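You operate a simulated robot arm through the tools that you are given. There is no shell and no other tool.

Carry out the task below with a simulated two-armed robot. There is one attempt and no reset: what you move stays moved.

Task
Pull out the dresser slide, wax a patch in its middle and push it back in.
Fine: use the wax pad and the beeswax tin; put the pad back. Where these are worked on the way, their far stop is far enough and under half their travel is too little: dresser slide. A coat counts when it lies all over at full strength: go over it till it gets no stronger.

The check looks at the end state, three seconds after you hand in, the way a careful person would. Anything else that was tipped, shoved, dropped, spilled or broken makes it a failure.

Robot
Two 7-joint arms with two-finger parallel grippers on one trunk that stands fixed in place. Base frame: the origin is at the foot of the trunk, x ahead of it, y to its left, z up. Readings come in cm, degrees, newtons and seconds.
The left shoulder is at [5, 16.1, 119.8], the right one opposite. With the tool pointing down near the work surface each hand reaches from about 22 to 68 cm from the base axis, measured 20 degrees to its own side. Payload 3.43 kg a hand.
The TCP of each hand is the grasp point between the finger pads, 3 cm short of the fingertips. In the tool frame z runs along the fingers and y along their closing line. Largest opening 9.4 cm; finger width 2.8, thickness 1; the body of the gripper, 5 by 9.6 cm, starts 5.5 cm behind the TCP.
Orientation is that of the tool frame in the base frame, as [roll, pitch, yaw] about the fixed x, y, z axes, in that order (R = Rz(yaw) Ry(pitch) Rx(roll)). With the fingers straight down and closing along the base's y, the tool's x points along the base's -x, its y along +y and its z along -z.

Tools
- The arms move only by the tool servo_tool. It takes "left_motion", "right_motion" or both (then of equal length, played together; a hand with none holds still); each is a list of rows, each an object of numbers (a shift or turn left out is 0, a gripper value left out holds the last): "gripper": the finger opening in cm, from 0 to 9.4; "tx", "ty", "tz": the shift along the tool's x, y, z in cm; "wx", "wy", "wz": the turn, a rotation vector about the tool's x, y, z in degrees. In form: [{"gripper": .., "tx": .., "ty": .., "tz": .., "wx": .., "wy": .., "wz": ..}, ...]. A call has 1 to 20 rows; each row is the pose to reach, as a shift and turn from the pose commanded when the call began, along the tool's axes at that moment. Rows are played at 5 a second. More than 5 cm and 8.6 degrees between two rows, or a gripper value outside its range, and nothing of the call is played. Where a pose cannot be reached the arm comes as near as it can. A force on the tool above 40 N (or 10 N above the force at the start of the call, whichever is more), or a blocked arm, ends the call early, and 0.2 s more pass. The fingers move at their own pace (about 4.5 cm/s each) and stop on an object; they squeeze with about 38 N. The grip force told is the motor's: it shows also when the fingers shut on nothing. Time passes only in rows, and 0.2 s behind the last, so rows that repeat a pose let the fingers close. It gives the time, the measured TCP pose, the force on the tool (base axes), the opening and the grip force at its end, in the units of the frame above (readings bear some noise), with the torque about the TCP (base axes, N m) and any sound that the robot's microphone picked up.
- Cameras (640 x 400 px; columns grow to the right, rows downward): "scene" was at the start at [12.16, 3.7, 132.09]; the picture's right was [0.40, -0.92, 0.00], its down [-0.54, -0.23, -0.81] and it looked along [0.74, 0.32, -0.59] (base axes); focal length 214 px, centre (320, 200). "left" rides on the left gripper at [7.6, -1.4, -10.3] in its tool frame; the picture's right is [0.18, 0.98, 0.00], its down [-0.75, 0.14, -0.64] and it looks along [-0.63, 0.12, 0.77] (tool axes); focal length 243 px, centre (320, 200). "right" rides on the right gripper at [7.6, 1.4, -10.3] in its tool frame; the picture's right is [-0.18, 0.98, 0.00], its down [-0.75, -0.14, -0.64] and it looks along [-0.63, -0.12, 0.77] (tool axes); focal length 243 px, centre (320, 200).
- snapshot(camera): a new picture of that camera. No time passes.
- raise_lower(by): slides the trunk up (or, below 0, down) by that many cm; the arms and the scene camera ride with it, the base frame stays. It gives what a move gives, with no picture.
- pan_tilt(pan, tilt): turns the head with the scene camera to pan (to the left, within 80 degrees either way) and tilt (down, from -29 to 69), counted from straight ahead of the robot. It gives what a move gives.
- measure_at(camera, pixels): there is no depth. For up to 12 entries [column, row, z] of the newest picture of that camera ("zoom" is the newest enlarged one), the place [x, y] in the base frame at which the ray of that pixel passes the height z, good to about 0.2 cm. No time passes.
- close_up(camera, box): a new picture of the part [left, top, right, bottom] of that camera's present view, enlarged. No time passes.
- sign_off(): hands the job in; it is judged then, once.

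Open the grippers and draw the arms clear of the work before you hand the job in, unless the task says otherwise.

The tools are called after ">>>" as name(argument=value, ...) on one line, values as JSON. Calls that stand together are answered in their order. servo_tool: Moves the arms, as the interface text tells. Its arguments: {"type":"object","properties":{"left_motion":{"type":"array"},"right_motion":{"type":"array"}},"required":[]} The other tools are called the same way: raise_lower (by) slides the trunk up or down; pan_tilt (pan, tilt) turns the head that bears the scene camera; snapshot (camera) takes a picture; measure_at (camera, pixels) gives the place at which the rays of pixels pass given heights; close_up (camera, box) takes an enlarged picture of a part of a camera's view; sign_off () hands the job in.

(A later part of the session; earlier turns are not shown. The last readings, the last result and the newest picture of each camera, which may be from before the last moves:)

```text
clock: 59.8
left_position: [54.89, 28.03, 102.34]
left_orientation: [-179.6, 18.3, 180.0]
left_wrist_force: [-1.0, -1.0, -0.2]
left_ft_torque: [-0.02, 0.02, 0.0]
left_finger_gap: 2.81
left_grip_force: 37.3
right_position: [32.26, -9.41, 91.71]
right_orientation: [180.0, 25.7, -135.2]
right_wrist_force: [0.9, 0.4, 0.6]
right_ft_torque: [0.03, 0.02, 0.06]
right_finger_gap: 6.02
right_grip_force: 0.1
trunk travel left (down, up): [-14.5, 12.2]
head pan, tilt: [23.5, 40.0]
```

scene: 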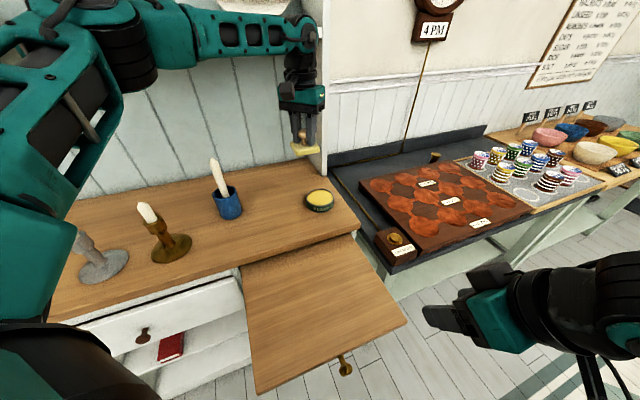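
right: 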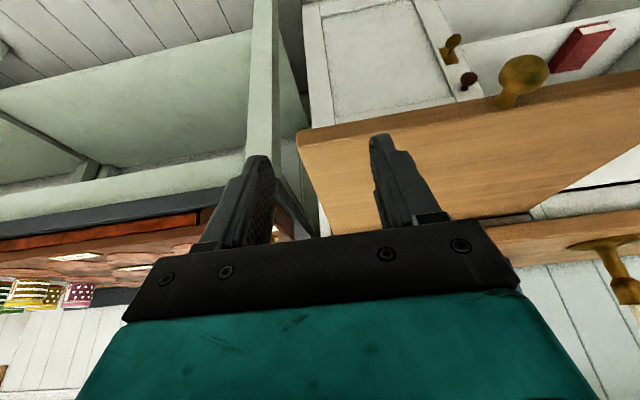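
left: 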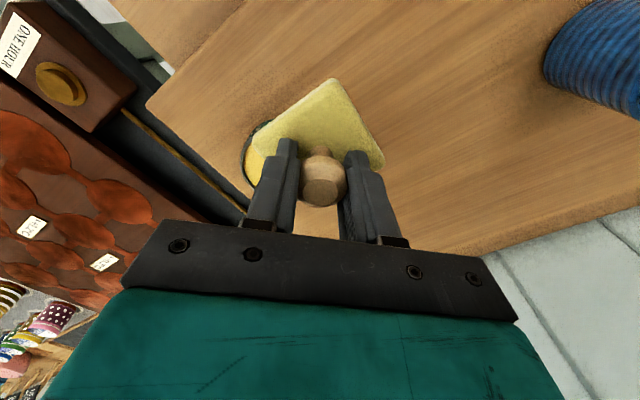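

The tilt of 18° is fine. I'll test moving over the tin at z≈100.

>>> servo_tool(left_motion=[{"tx": -0.6, "ty": -0.3, "tz": 0.4}, {"tx": -1.6, "ty": -0.8, "tz": 1.1}, {"tx": -2.7, "ty": -1.3, "tz": 1.9}, {"tx": -3.8, "ty": -1.9, "tz": 2.7}, {"tx": -4.9, "ty": -2.4, "tz": 3.5}, {"tx": -5.7, "ty": -2.8, "tz": 4.1}, {"tx": -5.95, "ty": -2.93, "tz": 4.35}])

>>> close_up(camera="scene", box=[265, 110, 365, 210])

```text
clock: 61.4
left_position: [61.95, 25.09, 99.96]
left_orientation: [-179.4, 18.3, 180.0]
left_wrist_force: [-0.4, 0.1, -0.3]
left_ft_torque: [0.0, 0.02, 0.02]
left_finger_gap: 2.81
left_grip_force: 38.0
right_position: [32.34, -9.32, 91.95]
right_orientation: [179.9, 25.7, -135.2]
right_wrist_force: [-0.5, -0.1, -0.2]
right_ft_torque: [0.01, 0.01, 0.01]
right_finger_gap: 5.96
right_grip_force: 0.0
trunk travel left (down, up): [-14.5, 12.2]
head pan, tilt: [23.5, 40.0]
```

```text
4.00 times, centred on (315, 160) of scene
```

zoom: 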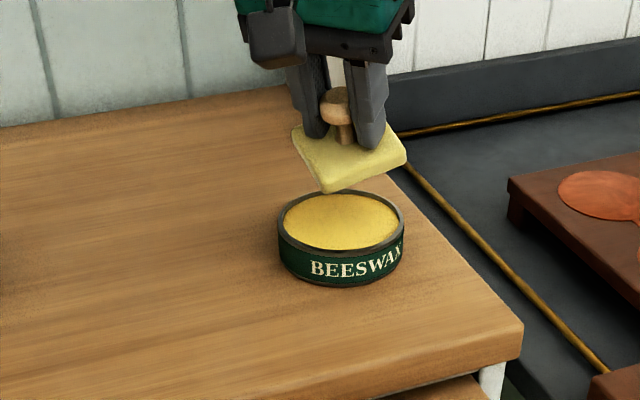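

Reachable with 18° of tilt. I'll reduce the tilt to 10° while shifting back 0.85 cm so the pad is centred over the wax.

>>> servo_tool(left_motion=[{"tx": 0.2, "tz": -0.07, "wy": 2}, {"tx": 0.4, "tz": -0.13, "wy": 4}, {"tx": 0.6, "tz": -0.2, "wy": 6}, {"tx": 0.81, "tz": -0.26, "wy": 8}, {"tx": 0.81, "tz": -0.26, "wy": 8}])

```text
clock: 62.6
left_position: [59.78, 25.7, 100.04]
left_orientation: [-179.4, 10.3, 180.0]
left_wrist_force: [-0.6, 0.1, -0.5]
left_ft_torque: [0.04, 0.01, 0.02]
left_finger_gap: 2.82
left_grip_force: 37.8
left hand out of reach, approached as far as the arm can: row 2, 3, 4, 5
right_position: [32.34, -9.26, 91.95]
right_orientation: [179.9, 25.7, -135.2]
right_wrist_force: [-0.2, -0.2, 0.6]
right_ft_torque: [-0.03, 0.0, -0.03]
right_finger_gap: 5.99
right_grip_force: 0.1
trunk travel left (down, up): [-14.5, 12.2]
head pan, tilt: [23.5, 40.0]
```

At 10° the reach falls 1–2 cm short. I'll return to 18° over the tin at (62, 25.1) and descend gently so the pad's near part touches the wax.

>>> servo_tool(left_motion=[{"tx": -0.5, "ty": -0.15, "tz": 0.1, "wy": -2}, {"tx": -1.1, "ty": -0.3, "tz": 0.2, "wy": -4}, {"tx": -1.6, "ty": -0.45, "tz": 0.3, "wy": -6}, {"tx": -2.17, "ty": -0.6, "tz": 0.38, "wy": -8}, {"tx": -2.17, "ty": -0.6, "tz": 0.38, "wy": -8}])

>>> servo_tool(left_motion=[{"tx": 0.15, "tz": 0.48}, {"tx": 0.31, "tz": 0.95}, {"tx": 0.46, "tz": 1.43}, {"tx": 0.62, "tz": 1.9}, {"tx": 0.77, "tz": 2.38}])

>>> close_up(camera="scene", box=[275, 130, 355, 210])

>>> snapshot(camera="left")

```text
clock: 63.8
left_position: [62.01, 25.12, 100.1]
left_orientation: [-179.4, 18.3, 180.0]
left_wrist_force: [0.0, 0.6, -0.7]
left_ft_torque: [0.0, 0.0, -0.05]
left_finger_gap: 2.79
left_grip_force: 37.5
right_position: [32.33, -9.41, 91.81]
right_orientation: [179.9, 25.8, -135.2]
right_wrist_force: [-0.1, -1.1, 1.2]
right_ft_torque: [-0.01, 0.01, 0.03]
right_finger_gap: 6.0
right_grip_force: 0.1
trunk travel left (down, up): [-14.5, 12.2]
head pan, tilt: [23.5, 40.0]
```

```text
clock: 65.0
left_position: [61.69, 25.33, 97.5]
left_orientation: [-179.4, 18.4, 180.0]
left_wrist_force: [-0.1, 0.7, -1.6]
left_ft_torque: [-0.02, 0.0, 0.01]
left_finger_gap: 2.8
left_grip_force: 38.0
left hand out of reach, approached as far as the arm can: row 4, 5
right_position: [32.23, -9.49, 91.87]
right_orientation: [179.9, 25.7, -135.1]
right_wrist_force: [-0.6, -0.6, -0.5]
right_ft_torque: [0.01, 0.02, 0.0]
right_finger_gap: 5.99
right_grip_force: 0.1
trunk travel left (down, up): [-14.5, 12.2]
head pan, tilt: [23.5, 40.0]
```

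```text
5.00 times, centred on (315, 170) of scene
```

zoom: 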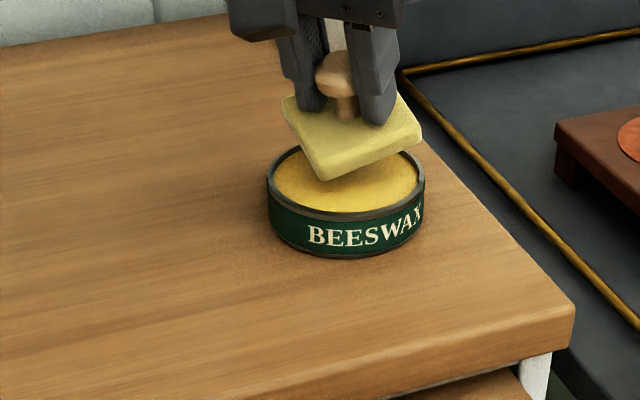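

```text
taken
```

left: 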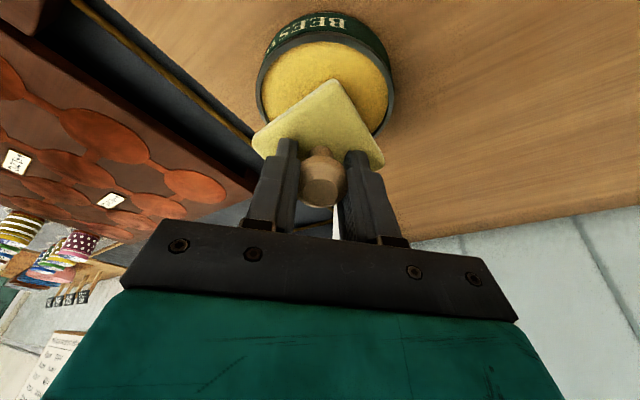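

The reach limit is again near here at z 97.5. I'll raise both hands, lower the trunk 6 cm for better reach, and then descend.

>>> servo_tool(left_motion=[{"tx": -0.4, "tz": -1.2}, {"tx": -0.9, "tz": -2.7}, {"tx": -1.4, "tz": -4.3}, {"tx": -2.0, "tz": -6.2}], right_motion=[{"tx": -0.6, "tz": -1.3}, {"tx": -1.2, "tz": -2.7}, {"tx": -1.9, "tz": -4.1}, {"tx": -2.5, "tz": -5.4}])

>>> raise_lower(by=-6)

```text
clock: 66.0
left_position: [61.61, 25.31, 104.27]
left_orientation: [-179.4, 18.3, -179.9]
left_wrist_force: [-0.6, -0.2, -0.6]
left_ft_torque: [0.01, -0.01, 0.02]
left_finger_gap: 2.8
left_grip_force: 38.2
right_position: [32.23, -9.34, 97.7]
right_orientation: [179.8, 25.6, -135.2]
right_wrist_force: [-0.9, -0.5, 0.1]
right_ft_torque: [0.03, 0.0, 0.01]
right_finger_gap: 6.03
right_grip_force: 0.1
trunk travel left (down, up): [-14.5, 12.2]
head pan, tilt: [23.5, 40.0]
```

```text
clock: 67.0
left_position: [61.57, 25.43, 98.19]
left_orientation: [-179.4, 18.2, -180.0]
left_wrist_force: [-1.0, -0.5, -0.2]
left_ft_torque: [0.03, -0.01, -0.03]
left_finger_gap: 2.81
left_grip_force: 37.8
right_position: [32.32, -9.41, 91.7]
right_orientation: [179.9, 25.8, -135.2]
right_wrist_force: [0.1, 0.3, 0.0]
right_ft_torque: [0.02, 0.06, 0.03]
right_finger_gap: 6.0
right_grip_force: 0.1
trunk travel left (down, up): [-8.5, 18.2]
head pan, tilt: [23.5, 40.0]
```

With the trunk lower, I'll try a smaller tilt of 12° at TCP x≈60.9.

>>> servo_tool(left_motion=[{"tx": 0.2, "ty": -0.1, "tz": -0.07, "wy": 2}, {"tx": 0.4, "ty": -0.2, "tz": -0.14, "wy": 4}, {"tx": 0.64, "ty": -0.33, "tz": -0.2, "wy": 6}, {"tx": 0.64, "ty": -0.33, "tz": -0.2, "wy": 6}])

```text
clock: 68.0
left_position: [60.37, 25.25, 98.1]
left_orientation: [-179.4, 12.2, -180.0]
left_wrist_force: [0.3, 0.0, -1.2]
left_ft_torque: [-0.03, -0.01, -0.02]
left_finger_gap: 2.81
left_grip_force: 38.2
left hand out of reach, approached as far as the arm can: row 3, 4
right_position: [32.25, -9.32, 91.76]
right_orientation: [179.9, 25.8, -135.2]
right_wrist_force: [-0.5, -0.5, 0.2]
right_ft_torque: [-0.01, 0.01, 0.0]
right_finger_gap: 6.0
right_grip_force: 0.0
trunk travel left (down, up): [-8.5, 18.2]
head pan, tilt: [23.5, 40.0]
```

At 12° it falls just short. I'll go back to 18° and descend to touch the wax with the near part of the pad.

>>> servo_tool(left_motion=[{"tx": -0.4, "tz": 0.05, "wy": -2}, {"tx": -0.8, "tz": 0.1, "wy": -4}, {"tx": -1.22, "tz": 0.16, "wy": -6}, {"tx": -1.22, "tz": 0.16, "wy": -6}])

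>>> servo_tool(left_motion=[{"tx": 0.12, "tz": 0.38}, {"tx": 0.25, "tz": 0.76}, {"tx": 0.34, "tz": 1.05}, {"tx": 0.4, "tz": 1.24}, {"tx": 0.46, "tz": 1.43}])

>>> close_up(camera="scene", box=[275, 110, 355, 190])

```text
clock: 69.0
left_position: [61.51, 25.33, 98.15]
left_orientation: [-179.4, 18.3, -180.0]
left_wrist_force: [-0.2, -0.2, -0.7]
left_ft_torque: [-0.01, 0.03, -0.04]
left_finger_gap: 2.81
left_grip_force: 38.1
right_position: [32.33, -9.33, 91.72]
right_orientation: [179.8, 25.7, -135.2]
right_wrist_force: [0.4, -0.2, -0.1]
right_ft_torque: [0.02, 0.0, 0.0]
right_finger_gap: 5.98
right_grip_force: 0.0
trunk travel left (down, up): [-8.5, 18.2]
head pan, tilt: [23.5, 40.0]
```

```text
clock: 70.2
left_position: [61.5, 25.39, 96.64]
left_orientation: [-179.3, 18.2, -179.9]
left_wrist_force: [-0.3, 0.7, -0.2]
left_ft_torque: [0.01, 0.05, 0.01]
left_finger_gap: 2.81
left_grip_force: 37.9
right_position: [32.24, -9.54, 91.85]
right_orientation: [179.9, 25.7, -135.2]
right_wrist_force: [0.1, 0.1, 0.1]
right_ft_torque: [-0.02, -0.01, 0.02]
right_finger_gap: 5.99
right_grip_force: 0.0
trunk travel left (down, up): [-8.5, 18.2]
head pan, tilt: [23.5, 40.0]
```

```text
5.00 times, centred on (315, 150) of scene
```

zoom: 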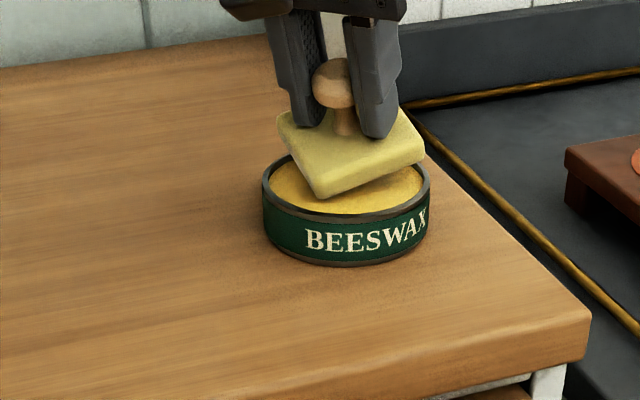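

The near corner is just above the wax. I'll continue down in small steps until contact.

>>> servo_tool(left_motion=[{"tx": 0.05, "tz": 0.14}, {"tx": 0.09, "tz": 0.29}, {"tx": 0.14, "tz": 0.43}, {"tx": 0.19, "tz": 0.57}])

>>> close_up(camera="scene", box=[275, 110, 355, 190])

```text
clock: 71.2
left_position: [61.46, 25.31, 96.69]
left_orientation: [-179.4, 18.6, -179.8]
left_wrist_force: [-0.7, 2.2, 21.5]
left_ft_torque: [0.08, 0.64, -0.05]
left_finger_gap: 2.79
left_grip_force: 38.5
right_position: [32.17, -9.51, 91.82]
right_orientation: [180.0, 25.8, -135.2]
right_wrist_force: [-0.7, -0.2, 0.3]
right_ft_torque: [0.01, 0.0, 0.03]
right_finger_gap: 5.99
right_grip_force: 0.1
trunk travel left (down, up): [-8.5, 18.2]
head pan, tilt: [23.5, 40.0]
```

```text
5.00 times, centred on (315, 150) of scene
```

zoom: 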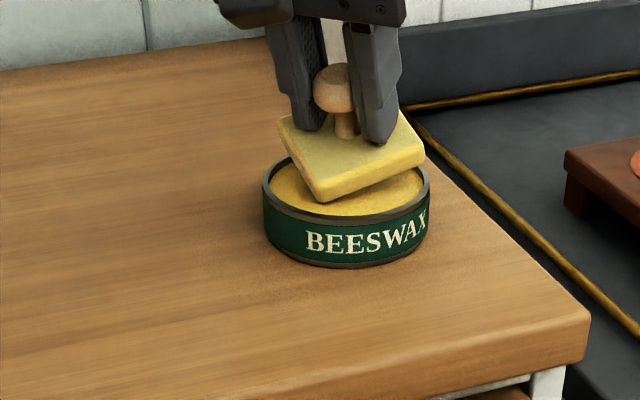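

Contact with about 21 N, so the pad corner is pressed on the wax. I'll ease off and make a small rub, then lift to inspect the pad.

>>> servo_tool(left_motion=[{"tx": -0.06, "tz": -0.2}, {"tx": -0.06, "ty": 0.5, "tz": -0.2}, {"tx": -0.06, "ty": 0, "tz": -0.2}, {"tx": -0.06, "ty": -0.5, "tz": -0.2}, {"tx": -0.06, "ty": 0, "tz": -0.2}, {"tx": -0.4, "tz": -1.2}, {"tx": -0.9, "tz": -2.7}])

>>> close_up(camera="scene", box=[275, 100, 355, 180])

>>> snapshot(camera="left")

```text
clock: 72.8
left_position: [61.63, 25.34, 98.8]
left_orientation: [-179.5, 18.2, 179.9]
left_wrist_force: [-0.1, 1.1, -0.3]
left_ft_torque: [0.01, 0.0, 0.04]
left_finger_gap: 2.81
left_grip_force: 37.5
right_position: [32.21, -9.5, 91.72]
right_orientation: [180.0, 25.7, -135.2]
right_wrist_force: [0.3, 0.2, 0.3]
right_ft_torque: [-0.02, 0.01, 0.0]
right_finger_gap: 6.0
right_grip_force: 0.1
trunk travel left (down, up): [-8.5, 18.2]
head pan, tilt: [23.5, 40.0]
```

```text
5.00 times, centred on (315, 140) of scene
```

zoom: 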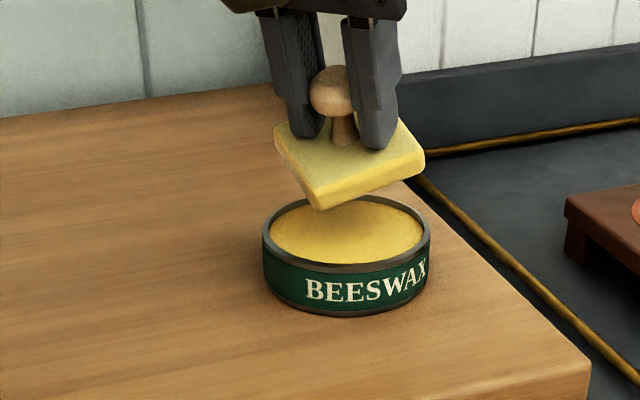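

```text
taken
```

left: 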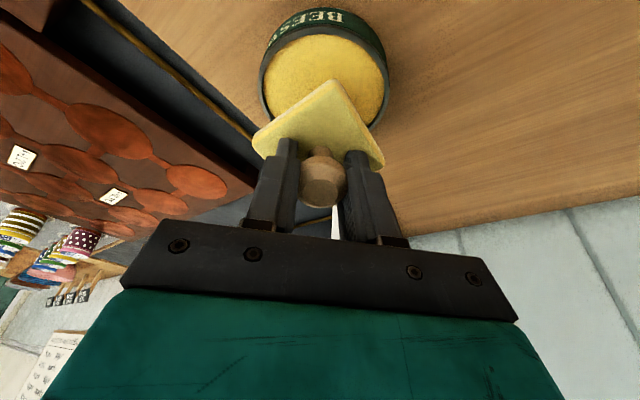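

The pad is now visibly golden, so it has taken up wax. I'll tilt the head down to view and measure the whole slide.

>>> pan_tilt(pan=20, tilt=52)

>>> snapshot(camera="scene")

```text
clock: 73.5
left_position: [61.64, 25.39, 98.93]
left_orientation: [-179.3, 18.1, -180.0]
left_wrist_force: [0.9, 0.6, -0.9]
left_ft_torque: [-0.01, 0.0, -0.02]
left_finger_gap: 2.81
left_grip_force: 38.4
right_position: [32.25, -9.42, 91.79]
right_orientation: [179.9, 25.7, -135.1]
right_wrist_force: [-0.6, 0.3, 0.2]
right_ft_torque: [0.01, 0.0, 0.05]
right_finger_gap: 6.01
right_grip_force: 0.1
trunk travel left (down, up): [-8.5, 18.2]
head pan, tilt: [20.0, 52.0]
```

```text
taken
```

scene: 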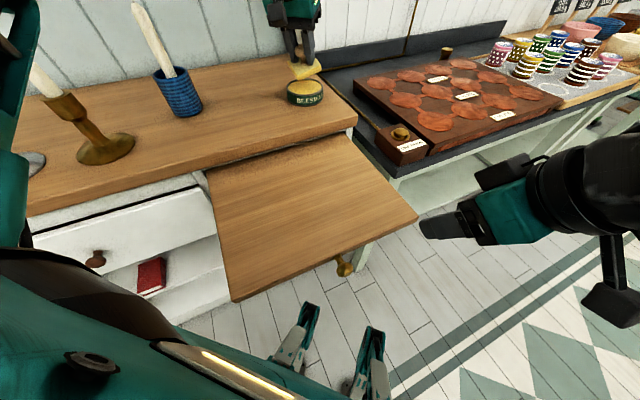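

The whole slide is visible now. I'll measure its corners at z 83.

>>> close_up(camera="scene", box=[195, 120, 435, 310])

```text
2.11 times, centred on (315, 215) of scene
```

zoom: 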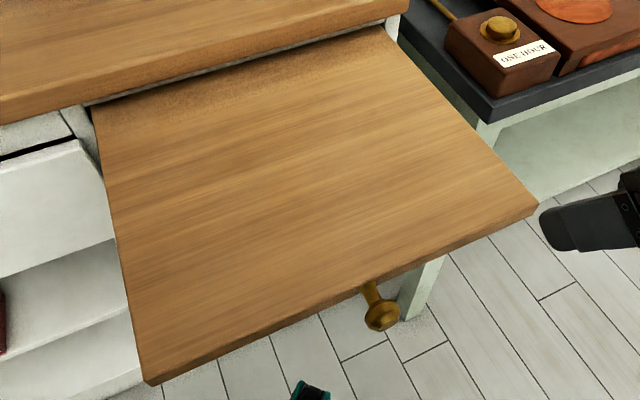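

>>> measure_at(camera="zoom", pixels=[[147, 380, 83], [537, 205, 83], [90, 106, 83], [383, 28, 83], [147, 380, 84], [537, 205, 84], [90, 106, 84], [383, 28, 84], [381, 317, 82], [368, 283, 82]])

```text
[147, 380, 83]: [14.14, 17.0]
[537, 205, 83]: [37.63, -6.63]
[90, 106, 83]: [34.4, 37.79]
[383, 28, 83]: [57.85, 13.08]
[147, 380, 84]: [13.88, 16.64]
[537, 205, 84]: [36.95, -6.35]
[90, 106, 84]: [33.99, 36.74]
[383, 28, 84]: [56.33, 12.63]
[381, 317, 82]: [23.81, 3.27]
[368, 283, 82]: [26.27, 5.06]
```

The slide's exposed area runs from in-distance 22 to 50, centred at about (36, 15.2), with its top at about z 83.2. I'll carry the pad there at z≈100 while returning the tool to vertical.

>>> servo_tool(left_motion=[{"tx": 0.6, "ty": -0.3, "tz": -0.6, "wy": 0.5}, {"tx": 1.9, "ty": -0.8, "tz": -1.1, "wy": 1.5}, {"tx": 3.6, "ty": -1.5, "tz": -1.7, "wy": 2.7}, {"tx": 5.5, "ty": -2.4, "tz": -2.3, "wy": 4.2}, {"tx": 7.4, "ty": -3.2, "tz": -3.0, "wy": 5.6}, {"tx": 9.3, "ty": -4.0, "tz": -3.6, "wy": 7.0}, {"tx": 11.2, "ty": -4.8, "tz": -4.3, "wy": 8.5}, {"tx": 13.1, "ty": -5.6, "tz": -5.0, "wy": 9.9}, {"tx": 15.0, "ty": -6.4, "tz": -5.7, "wy": 11.4}, {"tx": 16.9, "ty": -7.3, "tz": -6.4, "wy": 12.8}, {"tx": 18.8, "ty": -8.1, "tz": -7.1, "wy": 14.2}, {"tx": 20.6, "ty": -8.8, "tz": -7.7, "wy": 15.6}, {"tx": 22.2, "ty": -9.5, "tz": -8.3, "wy": 16.8}, {"tx": 23.3, "ty": -10.0, "tz": -8.7, "wy": 17.6}, {"tx": 23.77, "ty": -10.2, "tz": -8.88, "wy": 18}])

>>> snapshot(camera="scene")

>>> snapshot(camera="left")

```text
clock: 76.7
left_position: [36.11, 15.22, 99.97]
left_orientation: [-179.4, 0.3, 179.9]
left_wrist_force: [-1.2, -0.2, -0.4]
left_ft_torque: [0.02, 0.02, 0.02]
left_finger_gap: 2.81
left_grip_force: 38.1
right_position: [32.24, -9.55, 91.83]
right_orientation: [179.9, 25.7, -135.1]
right_wrist_force: [0.2, 0.2, 0.4]
right_ft_torque: [0.02, -0.02, 0.0]
right_finger_gap: 6.0
right_grip_force: 0.1
trunk travel left (down, up): [-8.5, 18.2]
head pan, tilt: [20.0, 52.0]
```

```text
taken
```

scene: 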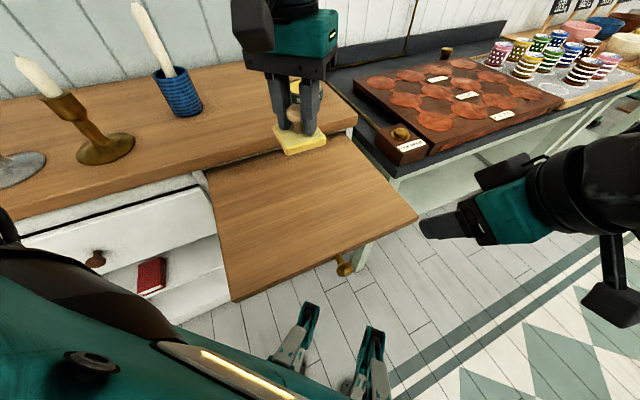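

```text
taken
```

left: 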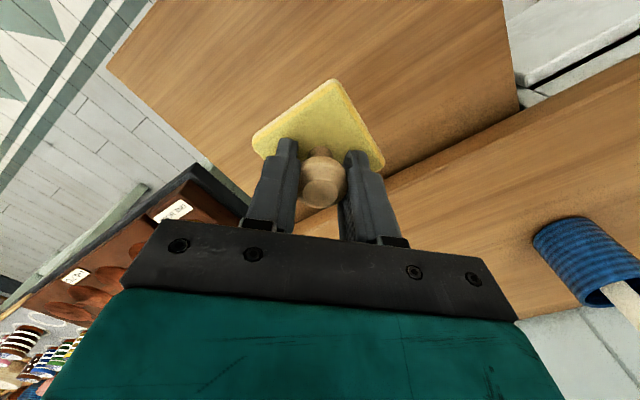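

I'll descend to about 1 cm above the slide, then slowly to contact.

>>> servo_tool(left_motion=[{"tz": 1}, {"tz": 2.8}, {"tz": 4.6}, {"tz": 6.4}, {"tz": 8.2}, {"tz": 9.6}, {"tz": 10.6}, {"tz": 11}])

>>> servo_tool(left_motion=[{"tz": 0.2}, {"tz": 0.4}, {"tz": 0.6}, {"tz": 0.8}, {"tz": 1.0}])

>>> close_up(camera="scene", box=[215, 100, 415, 300])

```text
clock: 78.5
left_position: [36.27, 15.05, 89.09]
left_orientation: [-179.4, 0.3, 180.0]
left_wrist_force: [-0.3, -0.2, -1.1]
left_ft_torque: [-0.05, 0.02, -0.01]
left_finger_gap: 2.82
left_grip_force: 37.9
right_position: [32.28, -9.3, 91.77]
right_orientation: [179.9, 25.6, -135.2]
right_wrist_force: [-0.5, 0.0, -0.5]
right_ft_torque: [-0.01, 0.03, 0.0]
right_finger_gap: 6.0
right_grip_force: 0.1
trunk travel left (down, up): [-8.5, 18.2]
head pan, tilt: [20.0, 52.0]
```

```text
clock: 79.7
left_position: [36.28, 15.12, 88.02]
left_orientation: [-179.6, 0.2, 179.9]
left_wrist_force: [-0.2, -0.3, -0.6]
left_ft_torque: [-0.03, 0.0, -0.01]
left_finger_gap: 2.79
left_grip_force: 38.3
right_position: [32.24, -9.38, 91.63]
right_orientation: [179.9, 25.8, -135.1]
right_wrist_force: [-0.2, 0.4, 0.1]
right_ft_torque: [0.02, -0.03, 0.0]
right_finger_gap: 6.01
right_grip_force: 0.0
trunk travel left (down, up): [-8.5, 18.2]
head pan, tilt: [20.0, 52.0]
```

```text
2.00 times, centred on (315, 200) of scene
```

zoom: 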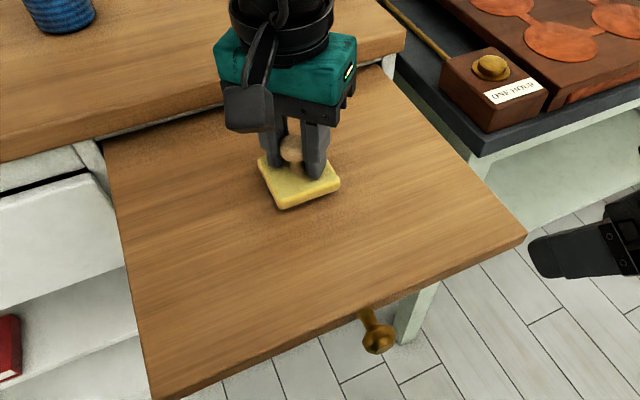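

No contact yet at z 88.0, and the pad is centred over the exposed board. I'll keep going down slowly.

>>> servo_tool(left_motion=[{"tz": 0.1}, {"tz": 0.2}, {"tz": 0.3}, {"tz": 0.4}, {"tz": 0.5}])

```text
clock: 80.9
left_position: [36.13, 15.04, 87.56]
left_orientation: [-179.4, 0.2, 179.9]
left_wrist_force: [0.5, 0.0, 0.5]
left_ft_torque: [0.02, 0.02, 0.02]
left_finger_gap: 2.8
left_grip_force: 38.0
right_position: [32.23, -9.41, 91.73]
right_orientation: [179.9, 25.6, -135.1]
right_wrist_force: [-0.4, 0.2, 0.6]
right_ft_torque: [-0.01, 0.02, 0.02]
right_finger_gap: 5.99
right_grip_force: 0.1
trunk travel left (down, up): [-8.5, 18.2]
head pan, tilt: [20.0, 52.0]
```

>>> servo_tool(left_motion=[{"tz": 0.1}, {"tz": 0.2}, {"tz": 0.3}, {"tz": 0.4}, {"tz": 0.5}])

>>> close_up(camera="scene", box=[265, 130, 355, 230])

```text
clock: 82.1
left_position: [36.13, 14.96, 87.39]
left_orientation: [-179.3, 0.5, 179.8]
left_wrist_force: [-0.8, 1.7, 33.7]
left_ft_torque: [0.53, 0.98, -0.01]
left_finger_gap: 2.8
left_grip_force: 37.9
right_position: [32.12, -9.52, 91.63]
right_orientation: [179.9, 25.7, -135.2]
right_wrist_force: [0.1, -0.6, -0.7]
right_ft_torque: [-0.02, 0.02, -0.03]
right_finger_gap: 6.01
right_grip_force: 0.0
trunk travel left (down, up): [-8.5, 18.2]
head pan, tilt: [20.0, 52.0]
```

```text
4.00 times, centred on (310, 180) of scene
```

zoom: 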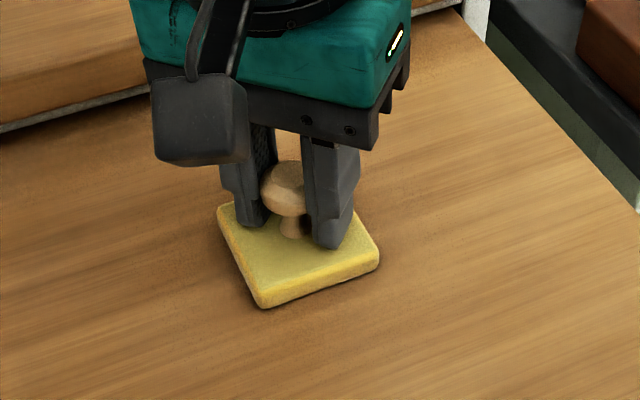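

Contact at TCP z≈87.4 (33 N pressed). I'll ease to about 10 N and make a first sideways stroke of ±4 cm along the slide's width.

>>> servo_tool(left_motion=[{"tz": -0.24}, {"tx": 0.7, "ty": 0.7, "tz": -0.24}, {"tx": 1.4, "ty": 1.4, "tz": -0.24}, {"tx": 2.1, "ty": 2.1, "tz": -0.24}, {"tx": 2.8, "ty": 2.8, "tz": -0.24}, {"tx": 2.1, "ty": 2.1, "tz": -0.24}, {"tx": 1.4, "ty": 1.4, "tz": -0.24}, {"tx": 0.7, "ty": 0.7, "tz": -0.24}, {"tz": -0.24}, {"tx": -0.7, "ty": -0.7, "tz": -0.24}, {"tx": -1.4, "ty": -1.4, "tz": -0.24}, {"tx": -2.1, "ty": -2.1, "tz": -0.24}, {"tx": -2.8, "ty": -2.8, "tz": -0.24}, {"tx": -2.1, "ty": -2.1, "tz": -0.24}, {"tx": -1.4, "ty": -1.4, "tz": -0.24}, {"tx": -0.7, "ty": -0.7, "tz": -0.24}, {"tz": -0.24}])

>>> close_up(camera="scene", box=[215, 100, 415, 300])

>>> snapshot(camera="left")

```text
clock: 85.7
left_position: [36.27, 15.01, 87.42]
left_orientation: [-179.4, 0.5, 180.0]
left_wrist_force: [2.7, -3.7, 13.4]
left_ft_torque: [0.25, 0.09, 0.03]
left_finger_gap: 2.83
left_grip_force: 38.0
right_position: [32.07, -9.4, 91.75]
right_orientation: [179.9, 25.8, -135.2]
right_wrist_force: [0.2, -0.2, 0.2]
right_ft_torque: [-0.04, -0.01, -0.01]
right_finger_gap: 6.02
right_grip_force: 0.0
trunk travel left (down, up): [-8.5, 18.2]
head pan, tilt: [20.0, 52.0]
```

```text
2.00 times, centred on (315, 200) of scene
```

zoom: 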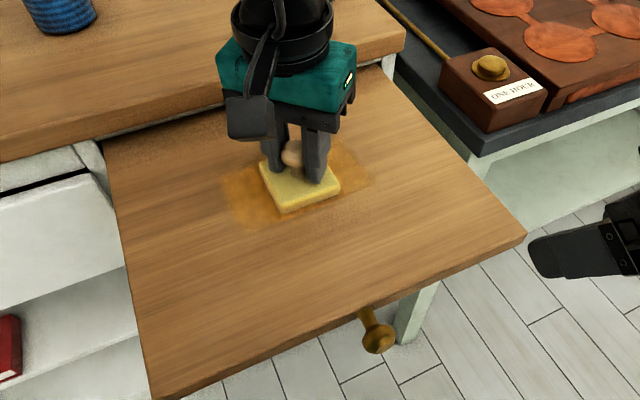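

```text
taken
```

left: 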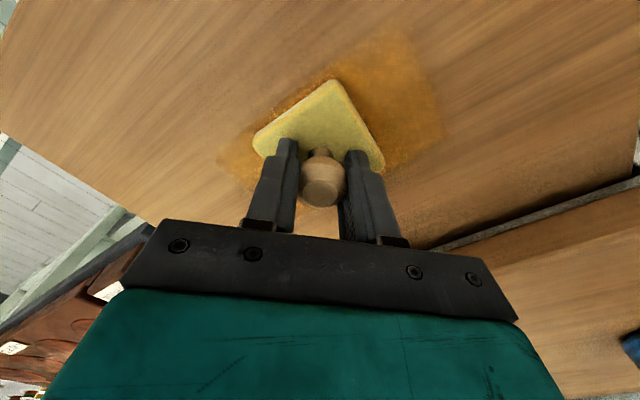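

An amber coat appears where I rubbed. I'll lift the pad and move it aside to see the extent and strength.

>>> servo_tool(left_motion=[{"tz": -1}, {"tz": -3}, {"tz": -5}, {"tz": -6, "tx": -2, "ty": 2}, {"tz": -6, "tx": -5, "ty": 5}, {"tz": -6, "tx": -8, "ty": 8}])

>>> close_up(camera="scene", box=[245, 120, 385, 240])

>>> snapshot(camera="left")

```text
clock: 87.1
left_position: [44.21, 23.1, 93.17]
left_orientation: [-179.6, 0.1, 179.8]
left_wrist_force: [-0.2, -0.4, -0.6]
left_ft_torque: [0.05, -0.01, -0.01]
left_finger_gap: 2.8
left_grip_force: 37.8
right_position: [32.17, -9.37, 91.6]
right_orientation: [179.9, 25.7, -135.2]
right_wrist_force: [0.0, 0.4, -0.4]
right_ft_torque: [-0.02, -0.03, 0.0]
right_finger_gap: 6.02
right_grip_force: 0.1
trunk travel left (down, up): [-8.5, 18.2]
head pan, tilt: [20.0, 52.0]
```

```text
3.33 times, centred on (315, 180) of scene
```

zoom: 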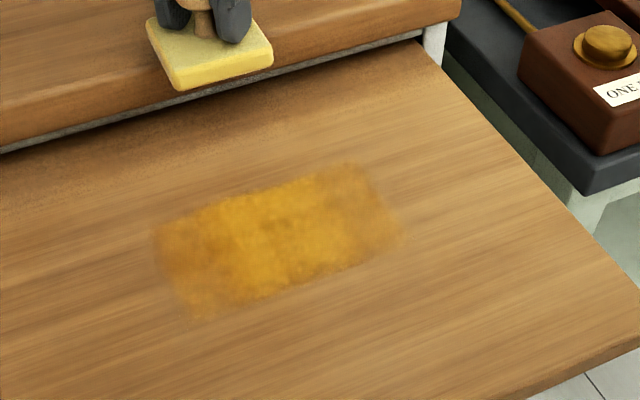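

```text
taken
```

left: 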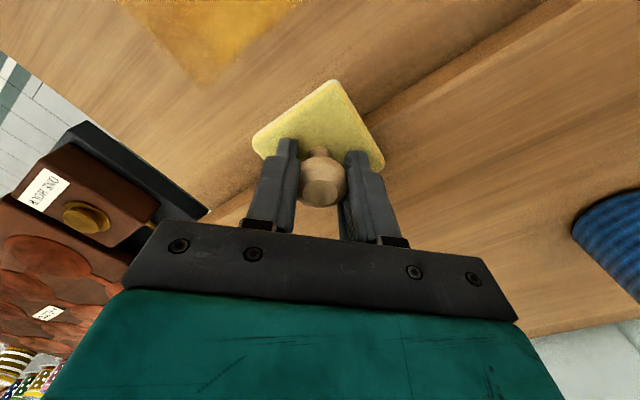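

The coat spans about (155–405, 163–318) in the zoom, strong in the centre and weaker at the ends. I'll measure its corners.

>>> measure_at(camera="zoom", pixels=[[155, 232, 82.8], [188, 318, 82.8], [362, 163, 82.8], [405, 240, 82.8], [275, 240, 82.8]])

```text
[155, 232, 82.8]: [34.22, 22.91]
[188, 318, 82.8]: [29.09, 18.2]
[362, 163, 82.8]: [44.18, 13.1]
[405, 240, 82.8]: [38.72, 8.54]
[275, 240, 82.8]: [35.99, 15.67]
```

The stain matches the pad's own path and isn't clipped, so I'll coat a generous middle area with a raster of sideways strokes. First I'll place the pad at the back-left start of the raster.

>>> servo_tool(left_motion=[{"tx": 2.5, "ty": -0.15}, {"tx": 5.5, "ty": -0.35}, {"tx": 8.0, "ty": -0.5}, {"tx": 8.5, "ty": -0.55, "tz": 1}, {"tx": 8.5, "ty": -0.55, "tz": 3}, {"tx": 8.5, "ty": -0.55, "tz": 4.7}, {"tx": 8.5, "ty": -0.55, "tz": 5.4}, {"tx": 8.5, "ty": -0.55, "tz": 5.8}, {"tx": 8.5, "ty": -0.55, "tz": 5.95}])

```text
clock: 89.1
left_position: [35.71, 22.39, 87.47]
left_orientation: [-179.5, 0.4, 179.9]
left_wrist_force: [-1.3, 2.3, 12.2]
left_ft_torque: [0.53, 0.28, -0.03]
left_finger_gap: 2.83
left_grip_force: 37.5
right_position: [32.21, -9.36, 91.82]
right_orientation: [179.9, 25.6, -135.2]
right_wrist_force: [0.0, 0.2, 0.4]
right_ft_torque: [-0.01, -0.01, 0.01]
right_finger_gap: 6.0
right_grip_force: 0.2
trunk travel left (down, up): [-8.5, 18.2]
head pan, tilt: [20.0, 52.0]
```

12 N of contact. I'll sweep right, step 2 cm outward, and sweep back.

>>> servo_tool(left_motion=[{"tx": -1, "ty": -1}, {"tx": -2, "ty": -2}, {"tx": -3, "ty": -3}, {"tx": -4, "ty": -4}, {"tx": -5, "ty": -5}, {"tx": -6, "ty": -6}, {"tx": -7, "ty": -7}, {"tx": -8, "ty": -8}, {"tx": -7.29, "ty": -8.71}, {"tx": -6.59, "ty": -9.41}, {"tx": -5.59, "ty": -8.41}, {"tx": -4.59, "ty": -7.41}, {"tx": -3.59, "ty": -6.41}, {"tx": -2.59, "ty": -5.41}, {"tx": -1.59, "ty": -4.41}, {"tx": -0.59, "ty": -3.41}, {"tx": 0.41, "ty": -2.41}, {"tx": 1.41, "ty": -1.41}])

>>> close_up(camera="scene", box=[215, 100, 415, 300])

```text
clock: 92.9
left_position: [34.2, 21.1, 87.45]
left_orientation: [-179.3, 0.4, 179.8]
left_wrist_force: [1.8, -1.2, 9.4]
left_ft_torque: [0.23, 0.05, -0.04]
left_finger_gap: 2.83
left_grip_force: 37.8
right_position: [32.13, -9.44, 91.92]
right_orientation: [180.0, 25.7, -135.2]
right_wrist_force: [-0.5, 0.2, 0.8]
right_ft_torque: [0.03, -0.05, -0.01]
right_finger_gap: 5.99
right_grip_force: 0.1
trunk travel left (down, up): [-8.5, 18.2]
head pan, tilt: [20.0, 52.0]
```

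```text
2.00 times, centred on (315, 200) of scene
```

zoom: 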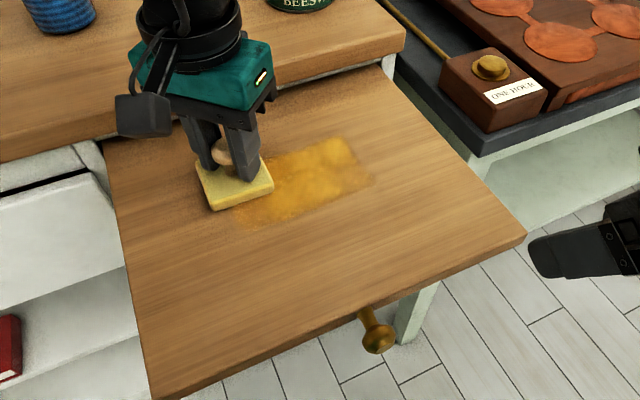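

The coat grows. I'll continue the raster outward with the next two lines.

>>> servo_tool(left_motion=[{"tx": 0.71, "ty": -0.71}, {"tx": 1.41, "ty": -1.41}, {"tx": 0.41, "ty": -2.41}, {"tx": -0.59, "ty": -3.41}, {"tx": -1.59, "ty": -4.41}, {"tx": -2.59, "ty": -5.41}, {"tx": -3.59, "ty": -6.41}, {"tx": -4.59, "ty": -7.41}, {"tx": -5.59, "ty": -8.41}, {"tx": -6.59, "ty": -9.41}, {"tx": -5.88, "ty": -10.12}, {"tx": -5.18, "ty": -10.82}, {"tx": -4.18, "ty": -9.82}, {"tx": -3.18, "ty": -8.82}, {"tx": -2.18, "ty": -7.82}, {"tx": -1.18, "ty": -6.82}, {"tx": -0.18, "ty": -5.82}, {"tx": 0.82, "ty": -4.82}, {"tx": 1.82, "ty": -3.82}, {"tx": 2.82, "ty": -2.82}])

>>> servo_tool(left_motion=[{"tx": 0.71, "ty": -0.71}, {"tx": 1.41, "ty": -1.41}, {"tx": 0.41, "ty": -2.41}, {"tx": -0.59, "ty": -3.41}, {"tx": -1.59, "ty": -4.41}, {"tx": -2.59, "ty": -5.41}, {"tx": -3.59, "ty": -6.41}, {"tx": -4.59, "ty": -7.41}, {"tx": -5.59, "ty": -8.41}, {"tx": -6.59, "ty": -9.41}, {"tx": -5.88, "ty": -10.12}, {"tx": -5.18, "ty": -10.82}, {"tx": -4.18, "ty": -9.82}, {"tx": -3.18, "ty": -8.82}, {"tx": -2.18, "ty": -7.82}, {"tx": -1.18, "ty": -6.82}, {"tx": -0.18, "ty": -5.82}, {"tx": 0.82, "ty": -4.82}, {"tx": 1.82, "ty": -3.82}, {"tx": 2.82, "ty": -2.82}])

>>> close_up(camera="scene", box=[215, 100, 415, 300])

```text
clock: 97.1
left_position: [31.63, 18.22, 87.29]
left_orientation: [-179.5, 0.5, 179.9]
left_wrist_force: [6.8, -5.5, 25.5]
left_ft_torque: [0.27, 0.35, 0.0]
left_finger_gap: 2.8
left_grip_force: 38.0
left hand out of reach, approached as far as the arm can: row 11, 12
right_position: [32.32, -9.5, 91.84]
right_orientation: [179.8, 25.8, -135.2]
right_wrist_force: [0.2, 0.4, 0.0]
right_ft_torque: [0.02, 0.01, -0.01]
right_finger_gap: 6.02
right_grip_force: 0.0
trunk travel left (down, up): [-8.5, 18.2]
head pan, tilt: [20.0, 52.0]
```

```text
clock: 101.3
left_position: [28.78, 15.26, 87.39]
left_orientation: [-179.4, 0.4, 179.9]
left_wrist_force: [6.1, -5.2, 24.0]
left_ft_torque: [0.37, 0.28, -0.04]
left_finger_gap: 2.82
left_grip_force: 38.3
left hand out of reach, approached as far as the arm can: row 9, 10, 11, 12, 13, 14
right_position: [32.17, -9.42, 91.63]
right_orientation: [179.8, 25.7, -135.2]
right_wrist_force: [0.8, -0.2, -1.0]
right_ft_torque: [0.01, 0.0, -0.02]
right_finger_gap: 6.0
right_grip_force: 0.1
trunk travel left (down, up): [-8.5, 18.2]
head pan, tilt: [20.0, 52.0]
```

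```text
2.00 times, centred on (315, 200) of scene
```

zoom: 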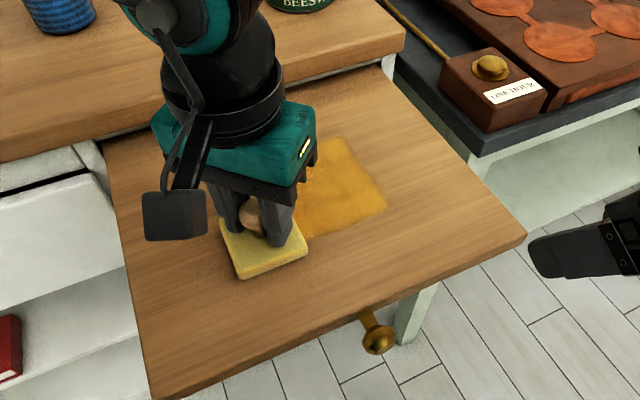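

The coat now shows sharp edges at (385,207)–(300,238), so the patch has a definite rectangular boundary. I'll lift and move the pad back over the counter side to look.

>>> servo_tool(left_motion=[{"tz": -1}, {"tz": -3}, {"tz": -5}, {"tz": -6.5}, {"tz": -8, "tx": -3, "ty": 1.5}, {"tz": -8, "tx": -7, "ty": 3.5}, {"tz": -8, "tx": -11, "ty": 5.5}, {"tz": -8, "tx": -15, "ty": 7.5}])

>>> close_up(camera="scene", box=[245, 120, 385, 240])

>>> snapshot(camera="scene")

```text
clock: 103.1
left_position: [43.74, 22.98, 95.2]
left_orientation: [-179.5, 0.3, 179.8]
left_wrist_force: [-0.2, -0.3, -0.3]
left_ft_torque: [-0.03, 0.02, -0.01]
left_finger_gap: 2.8
left_grip_force: 38.2
right_position: [32.27, -9.38, 91.75]
right_orientation: [179.9, 25.7, -135.2]
right_wrist_force: [0.1, 0.5, -0.4]
right_ft_torque: [0.01, -0.02, 0.01]
right_finger_gap: 6.02
right_grip_force: 0.1
trunk travel left (down, up): [-8.5, 18.2]
head pan, tilt: [20.0, 52.0]
```

```text
3.33 times, centred on (315, 180) of scene
```

zoom: 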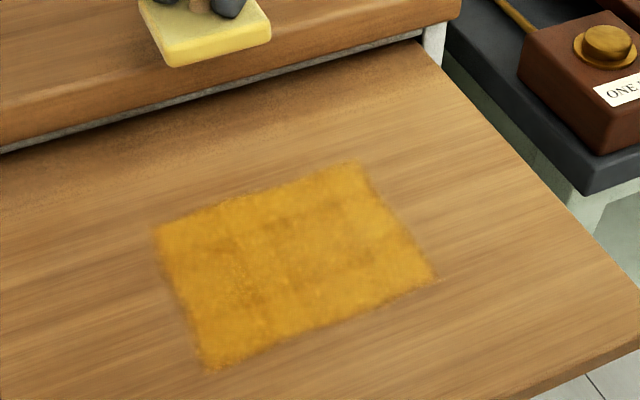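

```text
taken
```

scene: 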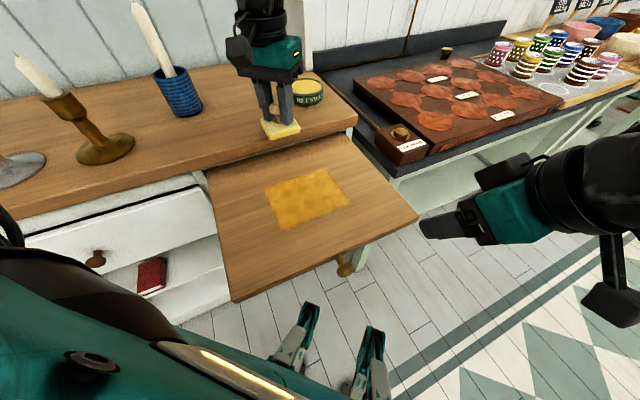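

The coated patch has corners at (157,230), (362,162), (433,275) and (207,368) in the zoom. I'll measure them.

>>> close_up(camera="scene", box=[245, 120, 385, 240])

>>> measure_at(camera="zoom", pixels=[[157, 230, 82.8], [362, 162, 82.8], [433, 275, 82.8], [207, 368, 82.8], [290, 262, 82.8]])

```text
3.33 times, centred on (315, 180) of scene
```

zoom: 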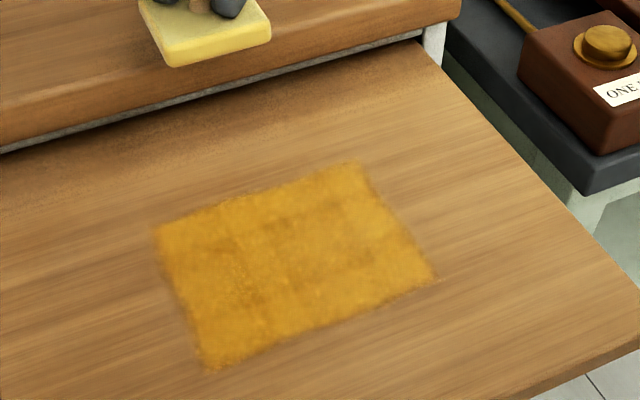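

```text
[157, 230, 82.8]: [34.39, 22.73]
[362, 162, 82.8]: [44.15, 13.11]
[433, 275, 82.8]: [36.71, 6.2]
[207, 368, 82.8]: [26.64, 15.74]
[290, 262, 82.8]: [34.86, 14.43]
```

The patch is about 14 × 10.4 cm, centred at (35.6, 14.5), fully covered with slight mottling. I'll go over it again until it gets no stronger, starting at the back-left.

>>> servo_tool(left_motion=[{"tx": 2.5, "ty": -0.7}, {"tx": 5.5, "ty": -1.5}, {"tx": 8.0, "ty": -2.2}, {"tx": 9.24, "ty": -2.51, "tz": 1}, {"tx": 9.24, "ty": -2.51, "tz": 3.5}, {"tx": 9.24, "ty": -2.51, "tz": 5.5}, {"tx": 9.24, "ty": -2.51, "tz": 7}, {"tx": 9.24, "ty": -2.51, "tz": 7.5}, {"tx": 9.24, "ty": -2.51, "tz": 7.75}])

```text
clock: 105.1
left_position: [34.43, 20.51, 87.44]
left_orientation: [-179.5, 0.2, 179.9]
left_wrist_force: [-0.2, -0.1, -0.2]
left_ft_torque: [-0.04, 0.0, 0.03]
left_finger_gap: 2.81
left_grip_force: 38.2
right_position: [32.32, -9.37, 91.7]
right_orientation: [179.8, 25.7, -135.2]
right_wrist_force: [0.4, 0.2, -0.9]
right_ft_torque: [-0.03, -0.01, 0.0]
right_finger_gap: 5.99
right_grip_force: 0.1
trunk travel left (down, up): [-8.5, 18.2]
head pan, tilt: [20.0, 52.0]
```

No contact force yet, so I'll press 0.2 cm deeper and sweep two lines.

>>> servo_tool(left_motion=[{"tz": 0.2}, {"tx": -0.9, "ty": -0.9, "tz": 0.2}, {"tx": -1.8, "ty": -1.8, "tz": 0.2}, {"tx": -2.7, "ty": -2.7, "tz": 0.2}, {"tx": -3.6, "ty": -3.6, "tz": 0.2}, {"tx": -4.5, "ty": -4.5, "tz": 0.2}, {"tx": -5.4, "ty": -5.4, "tz": 0.2}, {"tx": -6.3, "ty": -6.3, "tz": 0.2}, {"tx": -7.2, "ty": -7.2, "tz": 0.2}, {"tx": -6.46, "ty": -7.94, "tz": 0.2}, {"tx": -5.72, "ty": -8.68, "tz": 0.2}, {"tx": -4.82, "ty": -7.78, "tz": 0.2}, {"tx": -3.92, "ty": -6.88, "tz": 0.2}, {"tx": -3.02, "ty": -5.98, "tz": 0.2}, {"tx": -2.12, "ty": -5.08, "tz": 0.2}, {"tx": -1.22, "ty": -4.18, "tz": 0.2}, {"tx": -0.32, "ty": -3.28, "tz": 0.2}, {"tx": 0.58, "ty": -2.38, "tz": 0.2}, {"tx": 1.48, "ty": -1.48, "tz": 0.2}])

>>> close_up(camera="scene", box=[245, 120, 385, 240])

```text
clock: 109.1
left_position: [32.74, 18.97, 87.37]
left_orientation: [-179.5, 0.3, 179.9]
left_wrist_force: [3.2, -2.5, 14.3]
left_ft_torque: [0.27, 0.13, -0.05]
left_finger_gap: 2.78
left_grip_force: 37.7
right_position: [32.24, -9.55, 91.74]
right_orientation: [179.8, 25.6, -135.3]
right_wrist_force: [0.2, -0.6, 0.0]
right_ft_torque: [0.01, -0.04, -0.03]
right_finger_gap: 5.97
right_grip_force: 0.1
trunk travel left (down, up): [-8.5, 18.2]
head pan, tilt: [20.0, 52.0]
```

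```text
3.33 times, centred on (315, 180) of scene
```

zoom: 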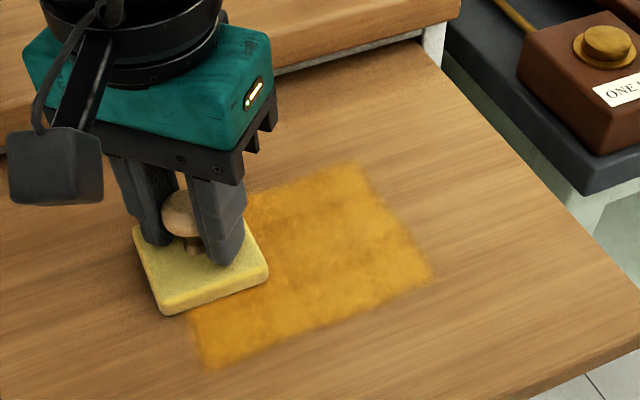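

14 N of contact and sweeping well. I'll do the next two lines outward.

>>> servo_tool(left_motion=[{"tx": 0.74, "ty": -0.74}, {"tx": 1.48, "ty": -1.48}, {"tx": 0.58, "ty": -2.38}, {"tx": -0.32, "ty": -3.28}, {"tx": -1.22, "ty": -4.18}, {"tx": -2.12, "ty": -5.08}, {"tx": -3.02, "ty": -5.98}, {"tx": -3.92, "ty": -6.88}, {"tx": -4.82, "ty": -7.78}, {"tx": -5.72, "ty": -8.68}, {"tx": -4.98, "ty": -9.42}, {"tx": -4.24, "ty": -10.16}, {"tx": -3.34, "ty": -9.26}, {"tx": -2.44, "ty": -8.36}, {"tx": -1.54, "ty": -7.46}, {"tx": -0.64, "ty": -6.56}, {"tx": 0.26, "ty": -5.66}, {"tx": 1.16, "ty": -4.76}, {"tx": 2.06, "ty": -3.86}, {"tx": 2.96, "ty": -2.96}])

>>> servo_tool(left_motion=[{"tz": -1}, {"tz": -3}, {"tz": -5}, {"tz": -6.5}, {"tz": -8, "tx": -3, "ty": 1.5}, {"tz": -8, "tx": -7, "ty": 3.5}, {"tz": -8, "tx": -11, "ty": 5.5}, {"tz": -8, "tx": -14, "ty": 7}])

>>> close_up(camera="scene", box=[245, 120, 385, 240])

```text
clock: 113.3
left_position: [30.04, 16.14, 87.44]
left_orientation: [-179.4, 0.3, 179.8]
left_wrist_force: [1.8, -0.9, 7.0]
left_ft_torque: [0.25, 0.03, -0.01]
left_finger_gap: 2.81
left_grip_force: 38.4
left hand out of reach, approached as far as the arm can: row 10, 11, 12, 13
right_position: [32.28, -9.42, 91.74]
right_orientation: [180.0, 25.7, -135.3]
right_wrist_force: [-0.1, 0.0, -0.2]
right_ft_torque: [-0.03, 0.01, 0.01]
right_finger_gap: 5.98
right_grip_force: 0.0
trunk travel left (down, up): [-8.5, 18.2]
head pan, tilt: [20.0, 52.0]
```

```text
clock: 115.1
left_position: [43.85, 23.24, 95.5]
left_orientation: [-179.4, 0.3, 179.7]
left_wrist_force: [0.1, 0.6, -0.5]
left_ft_torque: [-0.04, -0.01, 0.01]
left_finger_gap: 2.82
left_grip_force: 38.3
right_position: [32.31, -9.42, 91.66]
right_orientation: [180.0, 25.7, -135.2]
right_wrist_force: [-0.5, -0.5, -0.6]
right_ft_torque: [0.04, -0.01, -0.03]
right_finger_gap: 5.99
right_grip_force: 0.0
trunk travel left (down, up): [-8.5, 18.2]
head pan, tilt: [20.0, 52.0]
```

```text
3.33 times, centred on (315, 180) of scene
```

zoom: 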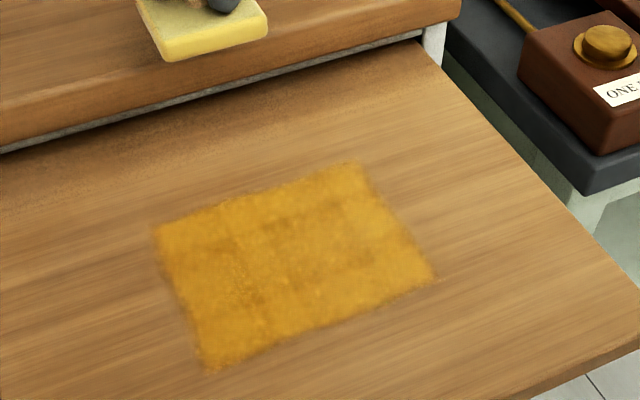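

The coat looks nearly the same as after the first raster. I'll zoom in for uniformity and edges.

>>> close_up(camera="scene", box=[257, 155, 357, 235])

>>> close_up(camera="scene", box=[245, 90, 325, 150])

>>> snapshot(camera="left")

```text
5.00 times, centred on (307, 195) of scene
```

zoom: 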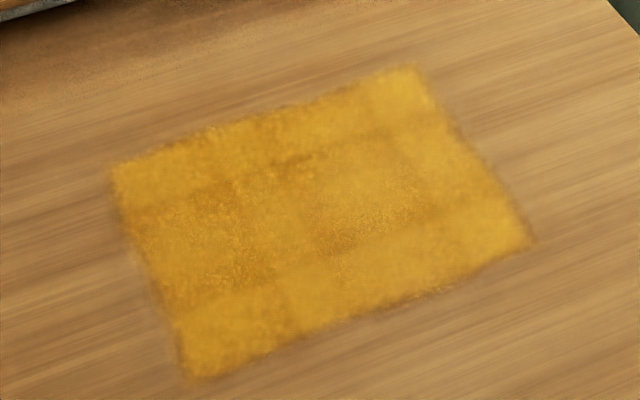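

```text
6.67 times, centred on (285, 120) of scene
```

zoom: 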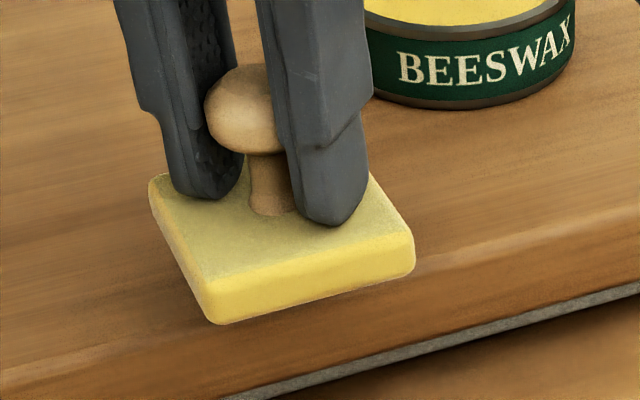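

```text
taken
```

left: 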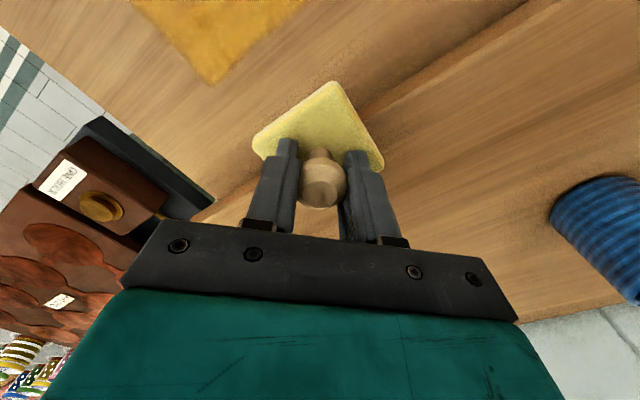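

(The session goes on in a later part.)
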